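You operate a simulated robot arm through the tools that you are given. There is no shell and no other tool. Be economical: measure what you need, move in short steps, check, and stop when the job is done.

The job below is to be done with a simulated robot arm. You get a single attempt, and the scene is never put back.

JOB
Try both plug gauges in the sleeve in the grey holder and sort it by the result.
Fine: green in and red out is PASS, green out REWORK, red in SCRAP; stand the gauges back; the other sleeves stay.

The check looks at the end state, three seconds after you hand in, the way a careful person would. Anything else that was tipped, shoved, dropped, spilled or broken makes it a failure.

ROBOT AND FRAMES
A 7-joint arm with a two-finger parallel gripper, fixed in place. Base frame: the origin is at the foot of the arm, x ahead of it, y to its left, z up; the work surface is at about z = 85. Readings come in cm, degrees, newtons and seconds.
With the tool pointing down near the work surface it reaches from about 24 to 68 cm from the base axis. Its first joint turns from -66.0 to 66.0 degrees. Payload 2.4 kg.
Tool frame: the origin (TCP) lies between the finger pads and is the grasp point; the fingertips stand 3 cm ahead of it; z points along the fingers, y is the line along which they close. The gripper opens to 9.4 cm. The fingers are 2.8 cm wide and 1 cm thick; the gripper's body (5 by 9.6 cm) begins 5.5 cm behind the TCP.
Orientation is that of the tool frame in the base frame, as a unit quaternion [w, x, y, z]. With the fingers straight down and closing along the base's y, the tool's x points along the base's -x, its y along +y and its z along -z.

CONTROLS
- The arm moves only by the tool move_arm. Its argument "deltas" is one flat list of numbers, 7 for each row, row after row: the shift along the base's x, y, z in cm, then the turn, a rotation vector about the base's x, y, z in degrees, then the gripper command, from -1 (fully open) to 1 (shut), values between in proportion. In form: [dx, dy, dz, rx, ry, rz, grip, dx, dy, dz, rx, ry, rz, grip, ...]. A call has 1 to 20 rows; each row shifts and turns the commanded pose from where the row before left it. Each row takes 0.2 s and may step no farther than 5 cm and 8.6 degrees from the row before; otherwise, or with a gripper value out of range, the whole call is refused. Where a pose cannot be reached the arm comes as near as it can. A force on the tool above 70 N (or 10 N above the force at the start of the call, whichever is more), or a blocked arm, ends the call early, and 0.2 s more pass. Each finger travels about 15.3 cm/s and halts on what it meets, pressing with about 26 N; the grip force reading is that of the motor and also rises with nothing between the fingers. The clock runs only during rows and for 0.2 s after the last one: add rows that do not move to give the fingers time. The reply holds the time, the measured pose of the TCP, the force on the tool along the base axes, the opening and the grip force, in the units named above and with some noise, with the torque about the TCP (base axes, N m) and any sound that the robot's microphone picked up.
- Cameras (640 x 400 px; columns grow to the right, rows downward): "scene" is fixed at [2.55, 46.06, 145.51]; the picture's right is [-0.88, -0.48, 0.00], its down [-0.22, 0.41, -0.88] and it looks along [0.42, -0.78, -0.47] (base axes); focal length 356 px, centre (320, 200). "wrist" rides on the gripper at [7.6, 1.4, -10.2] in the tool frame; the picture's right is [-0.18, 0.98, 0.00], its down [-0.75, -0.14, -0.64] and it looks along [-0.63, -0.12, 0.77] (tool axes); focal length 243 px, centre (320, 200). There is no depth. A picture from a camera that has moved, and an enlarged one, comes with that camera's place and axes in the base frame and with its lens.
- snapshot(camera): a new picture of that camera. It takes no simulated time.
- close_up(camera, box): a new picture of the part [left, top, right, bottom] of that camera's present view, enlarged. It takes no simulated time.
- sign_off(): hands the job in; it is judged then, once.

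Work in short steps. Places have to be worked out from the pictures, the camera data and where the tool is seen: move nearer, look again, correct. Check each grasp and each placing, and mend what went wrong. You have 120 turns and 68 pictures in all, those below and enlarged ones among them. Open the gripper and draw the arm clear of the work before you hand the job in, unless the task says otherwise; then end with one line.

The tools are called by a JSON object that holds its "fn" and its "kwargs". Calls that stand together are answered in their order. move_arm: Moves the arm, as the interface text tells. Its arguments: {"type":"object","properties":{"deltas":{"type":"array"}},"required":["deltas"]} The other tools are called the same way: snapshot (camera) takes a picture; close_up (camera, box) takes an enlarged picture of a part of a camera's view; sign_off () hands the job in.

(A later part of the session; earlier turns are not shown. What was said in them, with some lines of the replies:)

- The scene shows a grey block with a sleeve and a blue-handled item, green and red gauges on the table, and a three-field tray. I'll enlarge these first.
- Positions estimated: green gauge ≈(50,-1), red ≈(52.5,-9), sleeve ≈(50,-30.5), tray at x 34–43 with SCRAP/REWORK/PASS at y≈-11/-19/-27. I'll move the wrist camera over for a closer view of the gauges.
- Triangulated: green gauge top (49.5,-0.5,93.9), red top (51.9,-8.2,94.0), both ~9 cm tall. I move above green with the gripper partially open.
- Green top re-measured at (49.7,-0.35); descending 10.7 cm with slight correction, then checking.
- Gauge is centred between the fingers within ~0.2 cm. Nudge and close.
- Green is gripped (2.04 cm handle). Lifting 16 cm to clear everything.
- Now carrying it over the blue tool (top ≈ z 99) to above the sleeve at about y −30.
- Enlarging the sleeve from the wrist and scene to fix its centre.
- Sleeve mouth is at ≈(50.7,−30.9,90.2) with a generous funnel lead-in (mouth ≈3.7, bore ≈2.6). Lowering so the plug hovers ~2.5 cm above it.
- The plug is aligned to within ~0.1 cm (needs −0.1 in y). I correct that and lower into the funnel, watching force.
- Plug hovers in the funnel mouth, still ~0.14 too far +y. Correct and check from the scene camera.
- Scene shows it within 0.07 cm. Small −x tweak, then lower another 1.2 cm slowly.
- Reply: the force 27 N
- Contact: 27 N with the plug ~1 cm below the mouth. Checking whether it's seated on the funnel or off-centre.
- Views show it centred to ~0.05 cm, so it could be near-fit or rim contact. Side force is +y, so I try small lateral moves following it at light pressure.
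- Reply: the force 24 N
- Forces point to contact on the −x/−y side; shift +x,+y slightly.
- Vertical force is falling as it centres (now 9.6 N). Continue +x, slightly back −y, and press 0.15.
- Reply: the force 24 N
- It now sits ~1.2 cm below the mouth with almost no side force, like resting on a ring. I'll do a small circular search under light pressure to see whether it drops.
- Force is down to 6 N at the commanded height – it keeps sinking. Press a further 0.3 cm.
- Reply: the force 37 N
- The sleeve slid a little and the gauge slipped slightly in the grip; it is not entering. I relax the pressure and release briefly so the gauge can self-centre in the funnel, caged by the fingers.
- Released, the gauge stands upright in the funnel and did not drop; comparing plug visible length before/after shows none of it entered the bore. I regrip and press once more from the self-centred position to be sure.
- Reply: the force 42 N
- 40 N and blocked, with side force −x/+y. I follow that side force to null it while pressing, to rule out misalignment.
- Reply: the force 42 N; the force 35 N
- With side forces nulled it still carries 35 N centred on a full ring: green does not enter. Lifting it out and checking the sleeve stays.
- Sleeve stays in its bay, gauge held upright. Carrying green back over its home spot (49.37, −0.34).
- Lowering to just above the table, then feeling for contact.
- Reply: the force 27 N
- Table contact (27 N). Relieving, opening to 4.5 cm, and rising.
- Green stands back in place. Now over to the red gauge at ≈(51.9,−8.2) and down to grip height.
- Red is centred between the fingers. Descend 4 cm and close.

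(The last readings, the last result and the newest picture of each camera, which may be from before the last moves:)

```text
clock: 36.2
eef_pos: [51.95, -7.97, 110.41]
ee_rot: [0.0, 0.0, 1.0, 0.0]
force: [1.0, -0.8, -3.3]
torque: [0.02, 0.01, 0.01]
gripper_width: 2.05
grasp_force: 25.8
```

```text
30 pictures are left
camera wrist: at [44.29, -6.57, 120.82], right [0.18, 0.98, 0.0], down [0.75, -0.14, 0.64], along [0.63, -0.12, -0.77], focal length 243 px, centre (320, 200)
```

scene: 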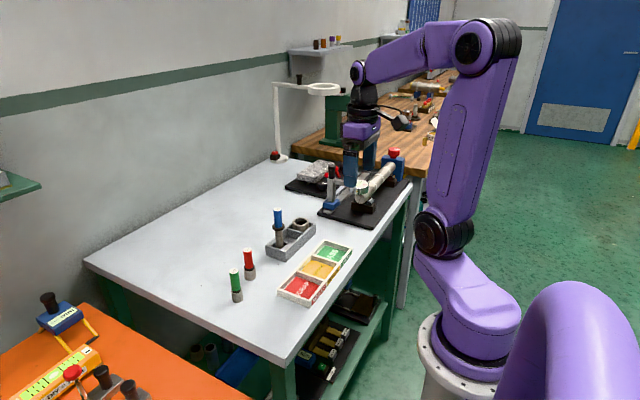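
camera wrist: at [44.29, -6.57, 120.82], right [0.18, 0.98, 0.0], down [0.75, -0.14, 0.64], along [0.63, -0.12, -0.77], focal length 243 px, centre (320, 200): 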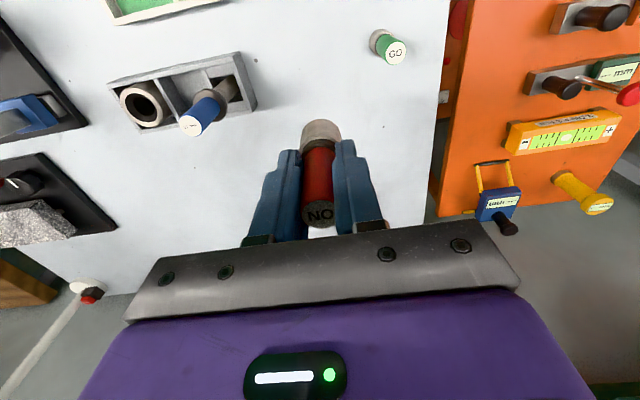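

Red is held. Carrying it above the sleeve (50.57,−30.94), hovering ~2.5 cm above the mouth.

{"fn": "move_arm", "kwargs": {"deltas": [-0.3, -3.74, 0, 0, 0, 0, 1, -0.25, -4, 0, 0, 0, 0, 1, -0.25, -4, 0, 0, 0, 0, 1, -0.25, -4, 0, 0, 0, 0, 1, -0.25, -4, 0, 0, 0, 0, 1, 0, -3, 0, 0, 0, 0, 1, 0, 0, -4, 0, 0, 0, 1, 0, 0, -4, 0, 0, 0, 1, 0, 0, -2.5, 0, 0, 0, 1, 0, 0, 0, 0, 0, 0, 1]}}

{"fn": "close_up", "kwargs": {"camera": "wrist", "box": [240, 80, 400, 180]}}

{"fn": "close_up", "kwargs": {"camera": "scene", "box": [259, 185, 339, 235]}}

```text
clock: 38.4
eef_pos: [50.68, -30.64, 99.45]
ee_rot: [0.0, 0.0, 1.0, 0.001]
force: [-0.1, -0.2, -1.4]
torque: [0.0, -0.02, -0.01]
gripper_width: 2.06
grasp_force: 26.1
```

```text
4.00 times, centred on (320, 130) of wrist
camera zoom: at [42.97, -29.09, 109.72], right [0.18, 0.98, 0.0], down [0.75, -0.14, 0.64], along [0.63, -0.12, -0.77], focal length 970 px, centre (320, 480)
```

zoom: 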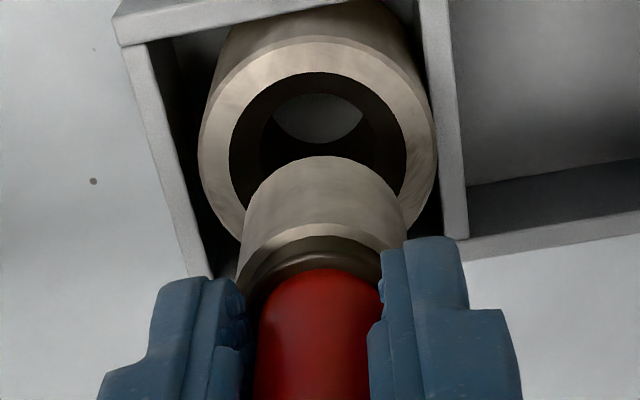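

```text
8.00 times, centred on (299, 210) of scene
camera zoom: at [2.56, 46.05, 145.51], right [-0.88, -0.48, 0.0], down [-0.22, 0.41, -0.88], along [0.42, -0.78, -0.47], focal length 2850 px, centre (488, 120)
```

zoom: 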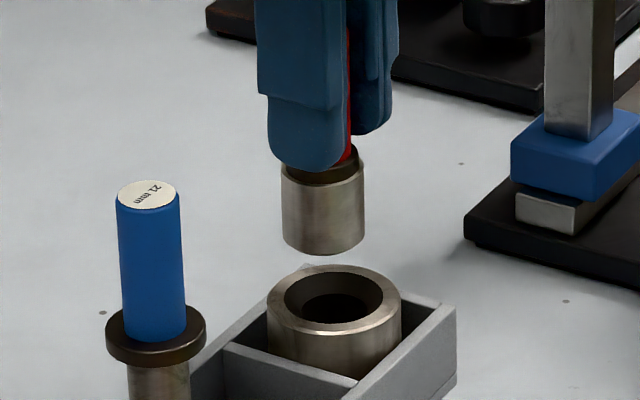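

Red plug (≈3.0 cm) is visibly larger than the bore (≈2.5); it's ~0.37 too far +x. Correct and lower until contact.

{"fn": "move_arm", "kwargs": {"deltas": [-0.37, -0.05, -1, 0, 0, 0, 1, 0, 0, -1, 0, 0, 0, 1, 0, 0, -0.4, 0, 0, 0, 1, 0, 0, 0, 0, 0, 0, 1]}}

{"fn": "close_up", "kwargs": {"camera": "scene", "box": [279, 195, 327, 225]}}

{"fn": "close_up", "kwargs": {"camera": "wrist", "box": [260, 90, 388, 170]}}

```text
clock: 39.4
eef_pos: [50.29, -30.79, 97.22]
ee_rot: [0.0, 0.0, 1.0, 0.0]
force: [0.2, 1.1, -1.7]
torque: [0.02, -0.01, 0.02]
gripper_width: 2.07
grasp_force: 26.3
```

```text
13.33 times, centred on (303, 210) of scene
camera zoom: at [2.56, 46.05, 145.51], right [-0.88, -0.48, 0.0], down [-0.22, 0.41, -0.88], along [0.42, -0.78, -0.47], focal length 4749 px, centre (547, 67)
```

zoom: 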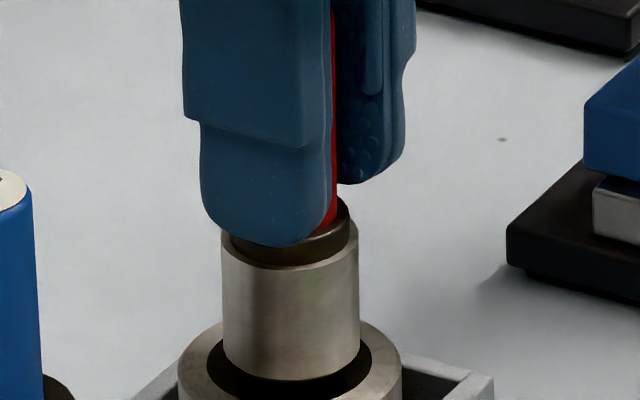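

```text
5.00 times, centred on (324, 130) of wrist
camera zoom: at [42.61, -29.19, 107.48], right [0.18, 0.98, 0.0], down [0.75, -0.14, 0.64], along [0.63, -0.12, -0.77], focal length 1213 px, centre (300, 550)
```

zoom: 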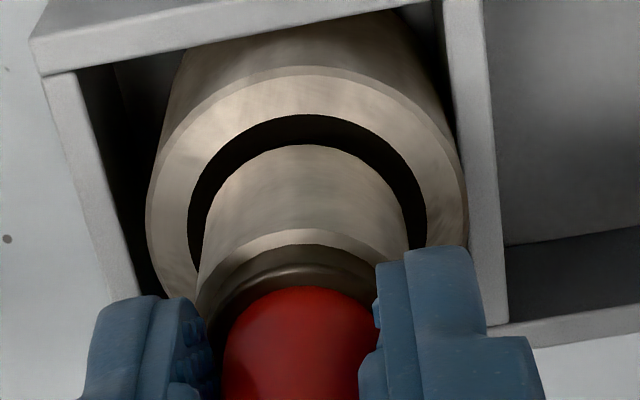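

Well centred both ways (≤0.03 cm). Lower gently to feel for the stop.

{"fn": "move_arm", "kwargs": {"deltas": [0, 0, -0.3, 0, 0, 0, 1, 0, 0, -0.2, 0, 0, 0, 1, 0, 0, 0, 0, 0, 0, 1]}}

{"fn": "move_arm", "kwargs": {"deltas": [0, 0, -0.2, 0, 0, 0, 1, 0, 0, 0, 0, 0, 0, 1]}}

```text
clock: 40.2
eef_pos: [50.28, -30.59, 96.69]
ee_rot: [-0.001, 0.001, 1.0, 0.0]
force: [0.5, -0.4, -2.0]
torque: [-0.01, 0.0, 0.02]
gripper_width: 2.07
grasp_force: 26.0
```

```text
clock: 40.8
eef_pos: [50.33, -30.76, 96.5]
ee_rot: [0.0, 0.0, 1.0, 0.0]
force: [0.5, -0.4, -2.1]
torque: [-0.02, 0.0, -0.02]
gripper_width: 2.05
grasp_force: 26.0
```

{"fn": "move_arm", "kwargs": {"deltas": [0, 0, -0.15, 0, 0, 0, 1, 0, 0, 0, 0, 0, 0, 1]}}

{"fn": "move_arm", "kwargs": {"deltas": [0, 0, -0.15, 0, 0, 0, 1, 0, 0, 0, 0, 0, 0, 1]}}

```text
clock: 41.4
eef_pos: [50.41, -30.78, 96.44]
ee_rot: [0.0, -0.001, 1.0, 0.0]
force: [1.3, 3.3, 2.2]
torque: [0.21, -0.03, 0.03]
gripper_width: 1.98
grasp_force: 26.0
```

```text
clock: 42.0
eef_pos: [50.37, -30.72, 96.31]
ee_rot: [0.001, -0.001, 1.0, -0.001]
force: [0.3, 7.8, 16.9]
torque: [0.32, 0.02, 0.0]
gripper_width: 2.03
grasp_force: 26.4
```

Contact at TCP z≈96.4; follow the +y side force and press a bit more.

{"fn": "move_arm", "kwargs": {"deltas": [0, 0.06, -0.1, 0, 0, 0, 1, 0, 0, 0, 0, 0, 0, 1]}}

{"fn": "move_arm", "kwargs": {"deltas": [0, 0.05, -0.1, 0, 0, 0, 1, 0, 0, 0, 0, 0, 0, 1]}}

{"fn": "close_up", "kwargs": {"camera": "scene", "box": [279, 195, 327, 225]}}

```text
clock: 42.6
eef_pos: [50.27, -30.76, 96.4]
ee_rot: [0.002, -0.001, 1.0, -0.001]
force: [3.0, 11.6, 26.5]
torque: [0.42, -0.19, -0.02]
gripper_width: 2.05
grasp_force: 26.1
```

```text
clock: 43.2
eef_pos: [50.31, -30.69, 96.28]
ee_rot: [0.002, -0.001, 1.0, -0.001]
force: [7.7, 7.8, 24.4]
torque: [0.5, -0.42, 0.04]
gripper_width: 2.01
grasp_force: 26.2
```

```text
13.33 times, centred on (303, 210) of scene
camera zoom: at [2.53, 46.1, 145.49], right [-0.88, -0.48, 0.0], down [-0.22, 0.41, -0.88], along [0.42, -0.78, -0.47], focal length 4749 px, centre (547, 67)
```

zoom: 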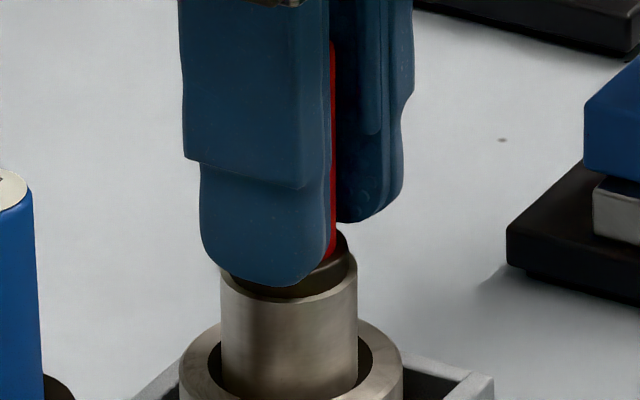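

Red stops in the funnel too (red out). Result: green out → REWORK. Lifting red and returning it to (51.87,−8.2).

{"fn": "move_arm", "kwargs": {"deltas": [0, 0, 0.5, 0, 0, 0, 1, 0, 0, 2.5, 0, 0, 0, 1, 0, 0, 4, 0, 0, 0, 1, 0, 0, 4, 0, 0, 0, 1, 0, 0, 4, 0, 0, 0, 1, 0.3, 3.68, 0, 0, 0, 0, 1, 0.3, 4, 0, 0, 0, 0, 1, 0.3, 4, 0, 0, 0, 0, 1, 0.3, 4, 0, 0, 0, 0, 1, 0.3, 4, 0, 0, 0, 0, 1, 0.17, 3, 0, 0, 0, 0, 1, 0, 0, 0, 0, 0, 0, 1]}}

{"fn": "snapshot", "kwargs": {"camera": "scene"}}

```text
clock: 45.8
eef_pos: [51.75, -7.97, 110.7]
ee_rot: [-0.001, -0.001, 1.0, 0.0]
force: [-0.1, -0.1, -1.7]
torque: [-0.01, 0.01, 0.04]
gripper_width: 2.04
grasp_force: 26.3
```

```text
24 pictures are left
```

scene: 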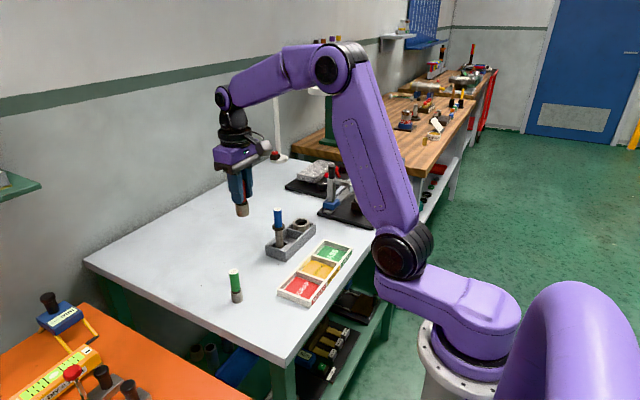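

Lowering red toward its home spot, stopping just above the table.

{"fn": "move_arm", "kwargs": {"deltas": [0, 0, -4.5, 0, 0, 0, 1, 0, 0, -4.5, 0, 0, 0, 1, 0, 0, -4.5, 0, 0, 0, 1, 0, 0, -3, 0, 0, 0, 1, 0, 0, -1.8, 0, 0, 0, 1, 0, 0, -0.3, 0, 0, 0, 1, 0, 0, 0, 0, 0, 0, 1]}}

{"fn": "move_arm", "kwargs": {"deltas": [0, 0, -0.2, 0, 0, 0, 1, 0, 0, 0, 0, 0, 0, 1]}}

{"fn": "move_arm", "kwargs": {"deltas": [0, 0, -0.15, 0, 0, 0, 1, 0, 0, 0, 0, 0, 0, 1]}}

```text
clock: 47.4
eef_pos: [51.81, -7.99, 92.47]
ee_rot: [0.0, 0.0, 1.0, 0.0]
force: [-0.2, -0.3, -1.7]
torque: [-0.01, 0.01, -0.01]
gripper_width: 2.06
grasp_force: 26.3
```

```text
clock: 48.0
eef_pos: [51.89, -8.12, 92.15]
ee_rot: [0.0, 0.0, 1.0, -0.001]
force: [-0.2, 0.0, -2.1]
torque: [-0.02, 0.03, -0.01]
gripper_width: 2.05
grasp_force: 26.0
```

```text
clock: 48.6
eef_pos: [51.87, -8.06, 92.13]
ee_rot: [0.0, 0.0, 1.0, 0.0]
force: [-0.6, 0.1, -1.8]
torque: [-0.01, 0.0, 0.04]
gripper_width: 1.99
grasp_force: 25.8
```

{"fn": "move_arm", "kwargs": {"deltas": [0, 0, -0.1, 0, 0, 0, 1, 0, 0, 0, 0, 0, 0, 1]}}

{"fn": "move_arm", "kwargs": {"deltas": [0, 0, -0.1, 0, 0, 0, 1, 0, 0, 0, 0, 0, 0, 1]}}

```text
clock: 49.2
eef_pos: [51.98, -8.08, 92.03]
ee_rot: [0.001, 0.0, 1.0, 0.0]
force: [0.4, 0.7, -2.4]
torque: [-0.01, 0.06, 0.0]
gripper_width: 2.06
grasp_force: 26.6
```

```text
clock: 49.8
eef_pos: [51.89, -7.97, 91.82]
ee_rot: [0.002, -0.001, 1.0, -0.001]
force: [0.4, -1.0, 2.1]
torque: [-0.13, 0.02, 0.01]
gripper_width: 2.03
grasp_force: 26.4
```

Force turned positive: red just touches the table. Slight press, then open and rise.

{"fn": "move_arm", "kwargs": {"deltas": [0, 0, -0.05, 0, 0, 0, 1, 0, 0, 0, 0, 0, 0, 1, 0, 0, 0, 0, 0, 0, 0.6, 0, 0, 0, 0, 0, 0, 0.05, 0, 0, 0, 0, 0, 0, 0.05, 0, 0, 2, 0, 0, 0, 0.05, 0, 0, 4, 0, 0, 0, 0.05, 0, 0, 4, 0, 0, 0, 0.05, 0, 0, 4, 0, 0, 0, 0.05, 0, 0, 4, 0, 0, 0, 0.05, 0, 0, 0, 0, 0, 0, 0.05]}}

{"fn": "close_up", "kwargs": {"camera": "scene", "box": [215, 190, 343, 310]}}

```text
clock: 52.2
eef_pos: [51.66, -8.46, 110.08]
ee_rot: [0.0, 0.0, 1.0, 0.0]
force: [0.0, 0.1, -0.4]
torque: [0.02, 0.0, 0.02]
gripper_width: 4.49
grasp_force: 0.0
```

```text
3.33 times, centred on (279, 250) of scene
camera zoom: at [2.55, 46.06, 145.51], right [-0.88, -0.48, 0.0], down [-0.22, 0.41, -0.88], along [0.42, -0.78, -0.47], focal length 1187 px, centre (457, 33)
```

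zoom: 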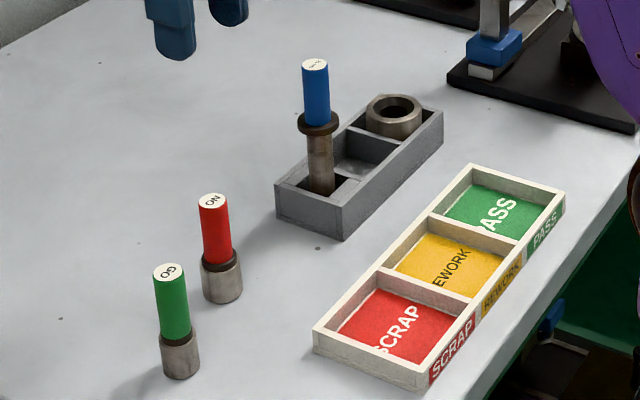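

Both gauges stand again at their places. Now moving above the sleeve, opening to 7.5 cm.

{"fn": "move_arm", "kwargs": {"deltas": [-0.35, -3.75, 0, 0, 0, 0, -0.2, -0.25, -4, 0, 0, 0, 0, -0.4, -0.25, -4, 0, 0, 0, 0, -0.59, -0.25, -4, 0, 0, 0, 0, -0.59, -0.25, -4, 0, 0, 0, 0, -0.59, 0, -3, 0, 0, 0, 0, -0.59, 0, 0, -4, 0, 0, 0, -0.59, 0, 0, -4, 0, 0, 0, -0.59, 0, 0, 0, 0, 0, 0, -0.59]}}

{"fn": "snapshot", "kwargs": {"camera": "wrist"}}

{"fn": "close_up", "kwargs": {"camera": "scene", "box": [255, 175, 351, 265]}}

```text
clock: 54.2
eef_pos: [50.56, -30.84, 101.86]
ee_rot: [-0.001, 0.0, 1.0, 0.0]
force: [0.2, 1.2, -0.2]
torque: [0.01, 0.02, 0.01]
gripper_width: 7.44
grasp_force: 0.0
```

```text
22 pictures are left
camera wrist: at [42.86, -29.31, 112.08], right [0.18, 0.98, 0.0], down [0.75, -0.14, 0.64], along [0.63, -0.12, -0.77], focal length 243 px, centre (320, 200)
```

wrist: 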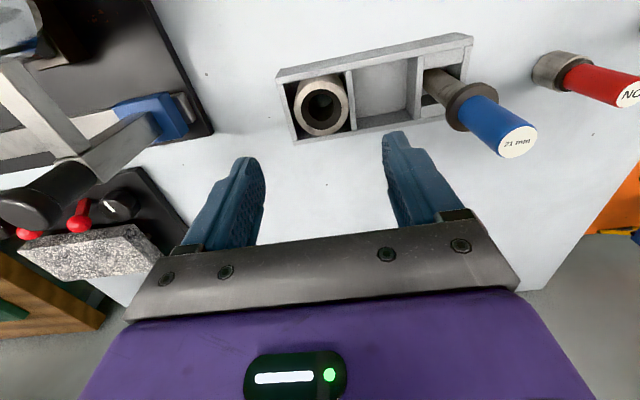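

```text
4.44 times, centred on (303, 220) of scene
camera zoom: at [2.56, 46.05, 145.51], right [-0.88, -0.48, 0.0], down [-0.22, 0.41, -0.88], along [0.42, -0.78, -0.47], focal length 1583 px, centre (396, 111)
```

zoom: 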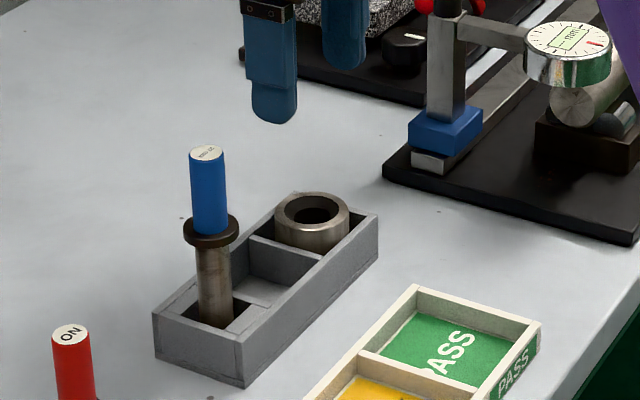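

Sleeve lies between the fingers; wall tops ≈88.2, sleeve top ≈90.2. Descend to TCP 91.8 (tips 88.8, above the walls).

{"fn": "move_arm", "kwargs": {"deltas": [0, 0, -4, 0, 0, 0, -0.59, 0, 0, -3, 0, 0, 0, -0.59, 0, 0, -2, 0, 0, 0, -0.59, 0, 0, -1, 0, 0, 0, -0.59, 0, 0, 0, 0, 0, 0, -0.59]}}

{"fn": "close_up", "kwargs": {"camera": "wrist", "box": [192, 60, 448, 240]}}

{"fn": "close_up", "kwargs": {"camera": "scene", "box": [263, 185, 343, 240]}}

```text
clock: 55.4
eef_pos: [50.7, -30.74, 91.88]
ee_rot: [0.001, 0.0, 1.0, 0.0]
force: [0.2, 0.4, -0.4]
torque: [0.01, -0.03, -0.03]
gripper_width: 7.47
grasp_force: 0.1
```

```text
2.22 times, centred on (320, 150) of wrist
camera zoom: at [42.99, -29.18, 102.13], right [0.18, 0.98, 0.0], down [0.75, -0.14, 0.64], along [0.63, -0.12, -0.77], focal length 539 px, centre (320, 311)
```

zoom: 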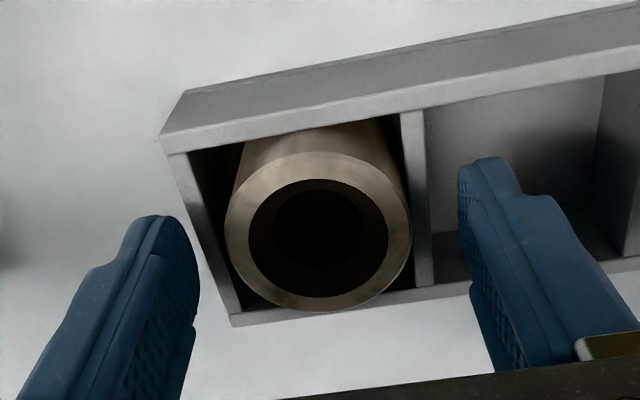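

```text
7.27 times, centred on (303, 212) of scene
camera zoom: at [2.55, 46.06, 145.51], right [-0.88, -0.48, 0.0], down [-0.22, 0.41, -0.88], along [0.42, -0.78, -0.47], focal length 2590 px, centre (444, 109)
```

zoom: 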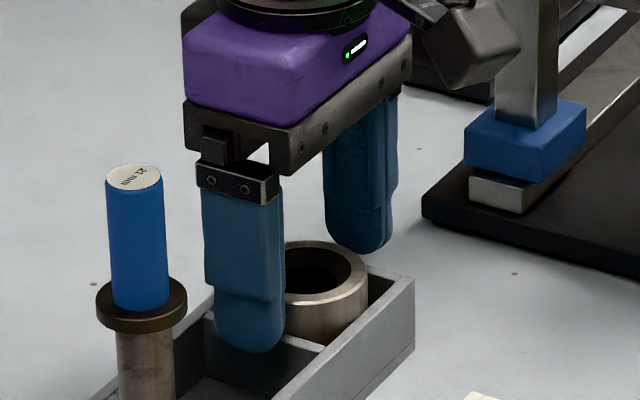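

Fingers straddle the sleeve nicely and clear the walls. Closing gently.

{"fn": "move_arm", "kwargs": {"deltas": [0, 0, 0, 0, 0, 0, -0.4, 0, 0, 0, 0, 0, 0, -0.25, 0, 0, 0, 0, 0, 0, -0.15, 0, 0, 0, 0, 0, 0, -0.05, 0, 0, 0, 0, 0, 0, 0.3, 0, 0, 0, 0, 0, 0, 1, 0, 0, 0, 0, 0, 0, 1]}}

{"fn": "move_arm", "kwargs": {"deltas": [0, 0, 0.5, 0, 0, 0, 1, 0, 0, 1, 0, 0, 0, 1, 0, 0, 1, 0, 0, 0, 1, 0, 0, 0, 0, 0, 0, 1]}}

{"fn": "close_up", "kwargs": {"camera": "scene", "box": [263, 175, 343, 240]}}

```text
clock: 57.0
eef_pos: [50.64, -30.78, 91.84]
ee_rot: [0.0, 0.0, 1.0, 0.0]
force: [0.0, -1.5, 1.7]
torque: [-0.01, 0.0, -0.02]
gripper_width: 4.89
grasp_force: 25.5
```

```text
clock: 58.0
eef_pos: [50.57, -30.7, 94.47]
ee_rot: [-0.001, 0.0, 1.0, 0.0]
force: [7.5, 0.5, -5.5]
torque: [0.09, -0.52, 0.0]
gripper_width: 4.87
grasp_force: 25.9
```

```text
6.15 times, centred on (303, 208) of scene
camera zoom: at [2.58, 46.05, 145.51], right [-0.88, -0.48, 0.0], down [-0.23, 0.41, -0.88], along [0.42, -0.78, -0.47], focal length 2192 px, centre (425, 154)
```

zoom: 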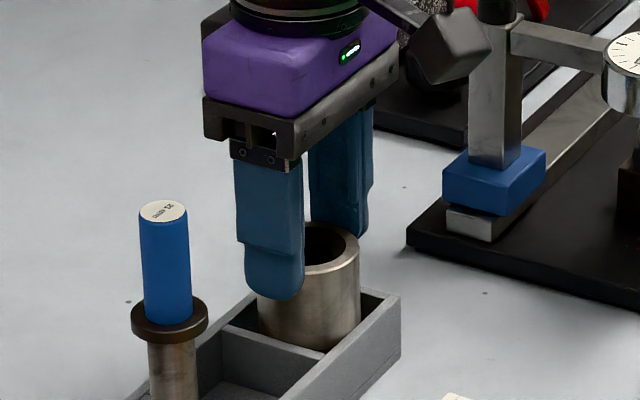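

Sleeve is rising; a 7.5 N +x force suggests it rubs the −x bay wall. Ease +x slightly and continue lifting slowly.

{"fn": "move_arm", "kwargs": {"deltas": [0.15, 0, 0, 0, 0, 0, 1, 0, 0, 0, 0, 0, 0, 1]}}

{"fn": "close_up", "kwargs": {"camera": "wrist", "box": [192, 60, 448, 240]}}

```text
clock: 58.6
eef_pos: [50.73, -30.89, 94.31]
ee_rot: [-0.002, 0.0, 1.0, 0.0]
force: [3.0, 1.0, -3.9]
torque: [0.05, -0.1, -0.04]
gripper_width: 4.87
grasp_force: 25.7
```

```text
2.22 times, centred on (320, 150) of wrist
camera zoom: at [42.99, -29.32, 104.67], right [0.18, 0.98, 0.0], down [0.75, -0.14, 0.64], along [0.63, -0.12, -0.77], focal length 539 px, centre (320, 311)
```

zoom: 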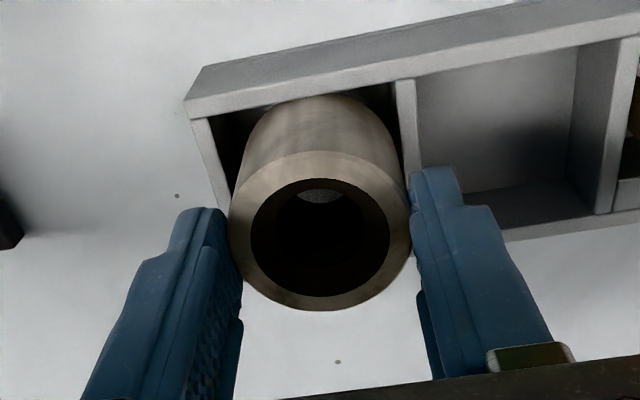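

Eased to 3 N. A little more +x and lift clear.

{"fn": "move_arm", "kwargs": {"deltas": [0.08, 0, 0.5, 0, 0, 0, 1, 0, 0, 1, 0, 0, 0, 1, 0, 0, 2, 0, 0, 0, 1, 0, 0, 4, 0, 0, 0, 1, 0, 0, 0, 0, 0, 0, 1]}}

{"fn": "snapshot", "kwargs": {"camera": "wrist"}}

{"fn": "close_up", "kwargs": {"camera": "scene", "box": [225, 165, 385, 310]}}

```text
clock: 59.8
eef_pos: [50.8, -31.27, 101.86]
ee_rot: [-0.001, 0.001, 1.0, 0.0]
force: [0.6, 0.4, -4.1]
torque: [-0.01, 0.01, 0.04]
gripper_width: 4.89
grasp_force: 26.4
```

```text
16 pictures are left
camera wrist: at [43.08, -29.7, 112.16], right [0.18, 0.98, 0.0], down [0.75, -0.14, 0.64], along [0.63, -0.12, -0.77], focal length 243 px, centre (320, 200)
```

wrist: 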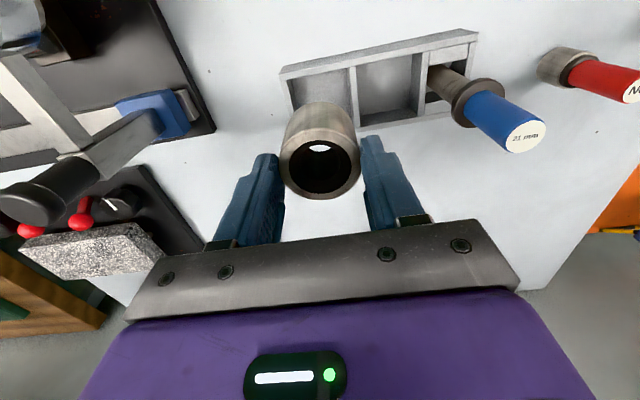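

```text
2.76 times, centred on (305, 238) of scene
camera zoom: at [2.56, 46.05, 145.51], right [-0.88, -0.48, 0.0], down [-0.22, 0.41, -0.88], along [0.42, -0.78, -0.47], focal length 983 px, centre (361, 97)
```

zoom: 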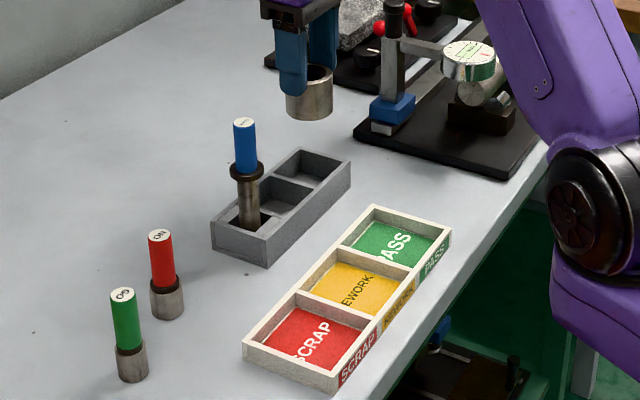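

Sleeve is securely held, holder undisturbed. Moving −x first, then +y, to above the REWORK bay (≈38.3,−19.2).

{"fn": "move_arm", "kwargs": {"deltas": [-4, 0, 0, 0, 0, 0, 1, -4, 0, 0, 0, 0, 0, 1, -4, 0, 0, 0, 0, 0, 1, -0.15, 4, 0, 0, 0, 0, 1, 0, 4, 0, 0, 0, 0, 1, 0, 3.8, 0, 0, 0, 0, 1, 0, 0, -3, 0, 0, 0, 1, 0, 0, 0, 0, 0, 0, 1]}}

{"fn": "snapshot", "kwargs": {"camera": "wrist"}}

{"fn": "close_up", "kwargs": {"camera": "scene", "box": [255, 215, 383, 310]}}

```text
clock: 61.6
eef_pos: [38.81, -19.0, 98.67]
ee_rot: [0.0, 0.0, 1.0, 0.0]
force: [-0.1, -0.9, -3.8]
torque: [0.0, -0.02, 0.01]
gripper_width: 4.87
grasp_force: 25.7
```

```text
14 pictures are left
camera wrist: at [31.13, -17.57, 108.9], right [0.18, 0.98, 0.0], down [0.75, -0.14, 0.64], along [0.63, -0.12, -0.77], focal length 243 px, centre (320, 200)
```

wrist: 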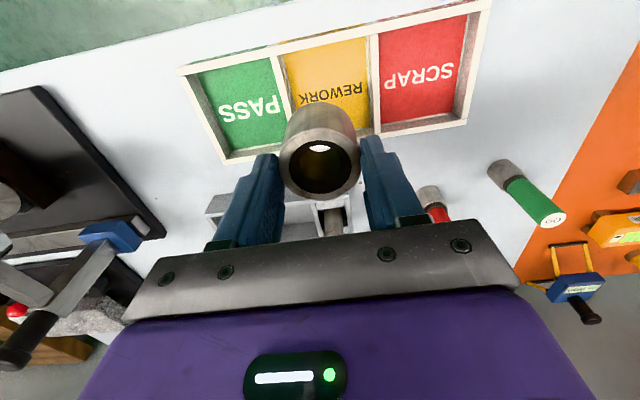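

```text
4.21 times, centred on (319, 262) of scene
camera zoom: at [2.56, 46.05, 145.51], right [-0.88, -0.48, 0.0], down [-0.22, 0.41, -0.88], along [0.42, -0.78, -0.47], focal length 1500 px, centre (324, -63)
```

zoom: 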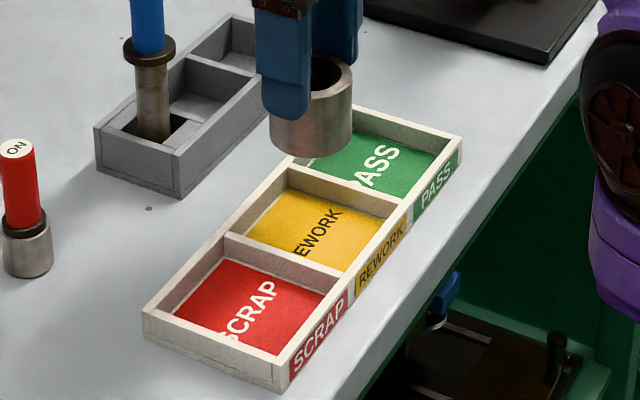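

REWORK bay centre ≈(38.0,−18.6). Small shift (−0.3,+0.4) and lower 4 cm, then check clearance.

{"fn": "move_arm", "kwargs": {"deltas": [-0.3, 0.4, -2, 0, 0, 0, 1, 0, 0, -2, 0, 0, 0, 1, 0, 0, 0, 0, 0, 0, 1]}}

{"fn": "close_up", "kwargs": {"camera": "scene", "box": [255, 215, 383, 310]}}

{"fn": "close_up", "kwargs": {"camera": "wrist", "box": [160, 0, 480, 200]}}

```text
clock: 62.4
eef_pos: [38.51, -18.67, 94.96]
ee_rot: [0.001, -0.002, 1.0, 0.0]
force: [0.0, -0.5, -3.2]
torque: [0.04, -0.05, -0.02]
gripper_width: 4.85
grasp_force: 25.7
```

```text
4.21 times, centred on (319, 262) of scene
camera zoom: at [2.56, 46.05, 145.51], right [-0.88, -0.48, 0.0], down [-0.22, 0.41, -0.88], along [0.42, -0.78, -0.47], focal length 1500 px, centre (324, -63)
```

zoom: 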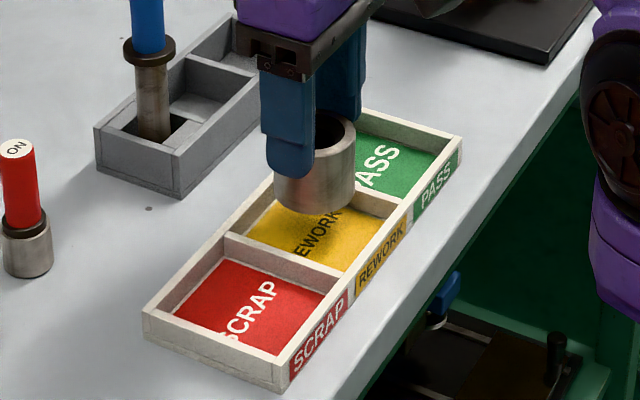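

```text
2.00 times, centred on (320, 100) of wrist
camera zoom: at [30.69, -17.22, 105.14], right [0.18, 0.98, 0.0], down [0.75, -0.14, 0.64], along [0.63, -0.12, -0.77], focal length 485 px, centre (320, 400)
```

zoom: 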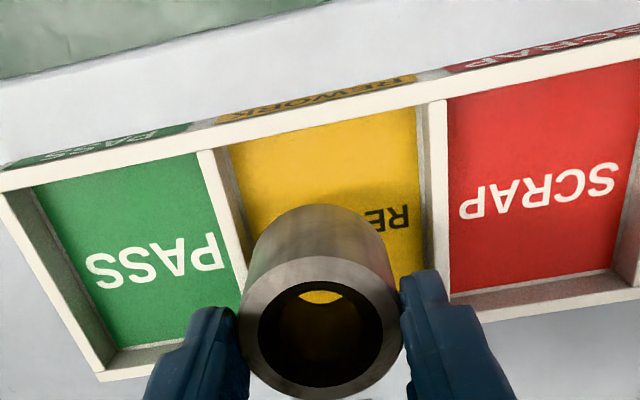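

Projected landing is close to centre; nudge (−0.25,+0.4) and lower toward the bay floor.

{"fn": "move_arm", "kwargs": {"deltas": [-0.25, 0.4, -0.5, 0, 0, 0, 1, 0, 0, -1.2, 0, 0, 0, 1, 0, 0, -0.8, 0, 0, 0, 1, 0, 0, 0, 0, 0, 0, 1]}}

{"fn": "move_arm", "kwargs": {"deltas": [0, 0, -0.2, 0, 0, 0, 1, 0, 0, 0, 0, 0, 0, 1]}}

{"fn": "move_arm", "kwargs": {"deltas": [0, 0, -0.2, 0, 0, 0, 1, 0, 0, 0, 0, 0, 0, 1]}}

{"fn": "close_up", "kwargs": {"camera": "scene", "box": [275, 225, 371, 290]}}

```text
clock: 63.4
eef_pos: [38.12, -18.2, 92.38]
ee_rot: [-0.001, 0.0, 1.0, -0.001]
force: [0.6, 0.5, -4.4]
torque: [0.0, -0.02, 0.02]
gripper_width: 4.9
grasp_force: 26.8
```

```text
clock: 64.0
eef_pos: [37.99, -18.23, 92.21]
ee_rot: [0.001, 0.0, 1.0, 0.001]
force: [-0.6, 0.9, -4.2]
torque: [0.0, 0.01, 0.0]
gripper_width: 4.88
grasp_force: 25.9
```

```text
clock: 64.6
eef_pos: [38.08, -18.17, 92.02]
ee_rot: [0.0, -0.002, 1.0, 0.0]
force: [0.6, 0.9, -5.5]
torque: [0.0, -0.02, 0.03]
gripper_width: 4.89
grasp_force: 26.3
```

```text
6.15 times, centred on (323, 258) of scene
camera zoom: at [2.56, 46.05, 145.51], right [-0.88, -0.48, 0.0], down [-0.22, 0.41, -0.88], along [0.42, -0.78, -0.47], focal length 2192 px, centre (302, -154)
```

zoom: 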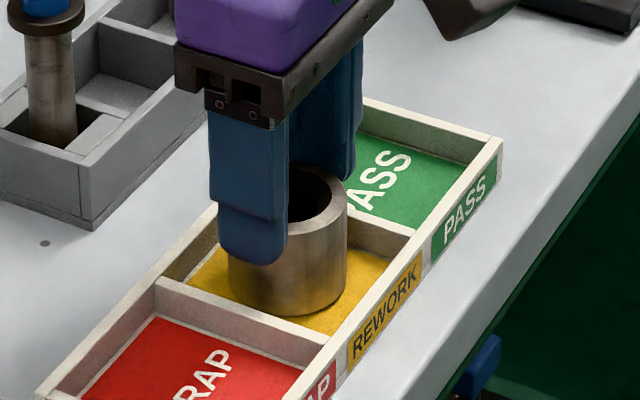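

Sleeve is well inside the REWORK bay, just above the floor. Feeling down to contact.

{"fn": "move_arm", "kwargs": {"deltas": [0, 0, -0.15, 0, 0, 0, 1, 0, 0, 0, 0, 0, 0, 1]}}

{"fn": "move_arm", "kwargs": {"deltas": [0, 0, -0.15, 0, 0, 0, 1, 0, 0, 0, 0, 0, 0, 1]}}

{"fn": "move_arm", "kwargs": {"deltas": [0, 0, -0.1, 0, 0, 0, 1, 0, 0, 0, 0, 0, 0, 1]}}

```text
clock: 65.2
eef_pos: [38.05, -18.21, 91.76]
ee_rot: [0.0, -0.001, 1.0, 0.0]
force: [-2.3, 2.2, 7.1]
torque: [-0.07, 0.12, -0.05]
gripper_width: 4.89
grasp_force: 25.7
```

```text
clock: 65.8
eef_pos: [38.08, -18.28, 91.76]
ee_rot: [0.001, -0.001, 1.0, 0.0]
force: [-4.9, 3.4, 21.0]
torque: [0.16, 0.14, -0.1]
gripper_width: 4.88
grasp_force: 26.7
```

```text
clock: 66.4
eef_pos: [38.22, -18.34, 91.62]
ee_rot: [0.001, -0.001, 1.0, -0.001]
force: [-0.5, 2.6, 22.2]
torque: [0.15, -0.08, -0.04]
gripper_width: 4.9
grasp_force: 26.6
```

Sleeve is on the bay floor (22 N). Relieve, open to 6.6 cm, and rise.

{"fn": "move_arm", "kwargs": {"deltas": [0, 0, 0.2, 0, 0, 0, 1, 0, 0, 0, 0, 0, 0, 0.2, 0, 0, 0, 0, 0, 0, -0.2, 0, 0, 0, 0, 0, 0, -0.4, 0, 0, 0, 0, 0, 0, -0.4, 0, 0, 1, 0, 0, 0, -0.4, 0, 0, 3, 0, 0, 0, -0.4, 0, 0, 4, 0, 0, 0, -0.4, 0, 0, 4, 0, 0, 0, -0.6, 0, 0, 4, 0, 0, 0, -1, -2, -2, 2, 0, 0, 0, -1, -4, -2, 2, 0, 0, 0, -1, 0, 0, 0, 0, 0, 0, -1]}}

{"fn": "snapshot", "kwargs": {"camera": "scene"}}

{"fn": "close_up", "kwargs": {"camera": "scene", "box": [215, 200, 375, 310]}}

{"fn": "snapshot", "kwargs": {"camera": "wrist"}}

```text
clock: 69.2
eef_pos: [32.14, -22.42, 112.0]
ee_rot: [0.0, 0.0, 1.0, -0.001]
force: [0.3, -0.5, -0.3]
torque: [-0.01, -0.04, -0.01]
gripper_width: 9.42
grasp_force: 0.1
```

```text
9 pictures are left
```

scene: 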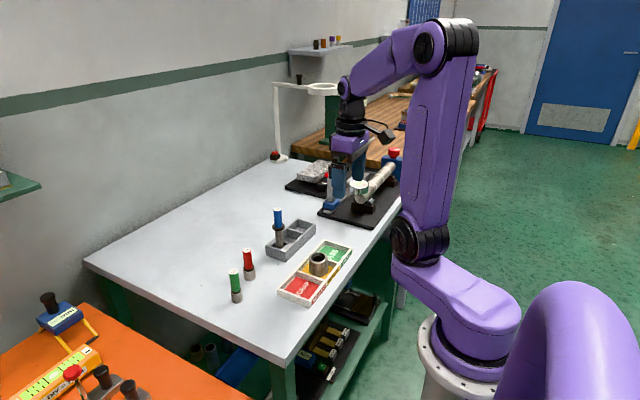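

```text
3.64 times, centred on (295, 255) of scene
camera zoom: at [2.55, 46.05, 145.51], right [-0.88, -0.48, 0.0], down [-0.22, 0.41, -0.88], along [0.42, -0.78, -0.47], focal length 1295 px, centre (411, 0)
```

zoom: 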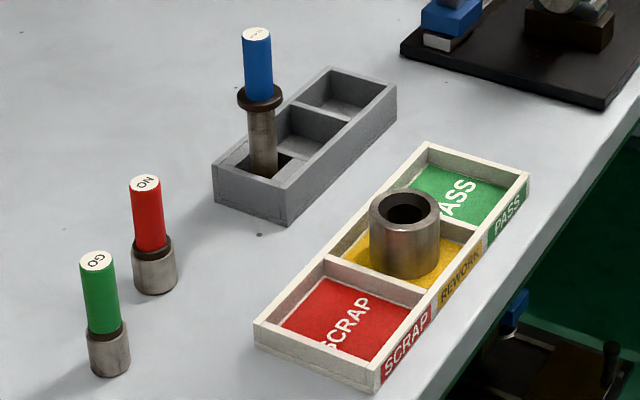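

```text
7 pictures are left
camera wrist: at [24.47, -20.88, 122.26], right [0.18, 0.98, 0.0], down [0.75, -0.14, 0.64], along [0.63, -0.12, -0.77], focal length 243 px, centre (320, 200)
```

wrist: 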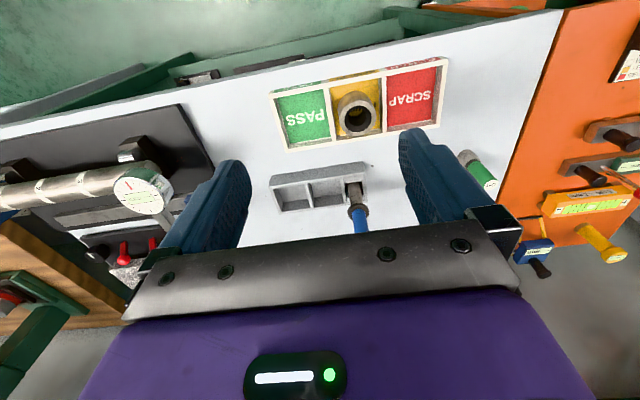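

The sleeve stands in the REWORK bay. Both gauges stand at their places, the holder and the blue tool are undisturbed, and the gripper is open and clear of the work. Handing in.

{"fn": "sign_off", "kwargs": {}}

```text
The job is handed in.
```

The sleeve is sorted to REWORK: neither gauge went in (green stopped in the lead-in under about 40 N, red under about 26 N), and both gauges are standing back in their places.
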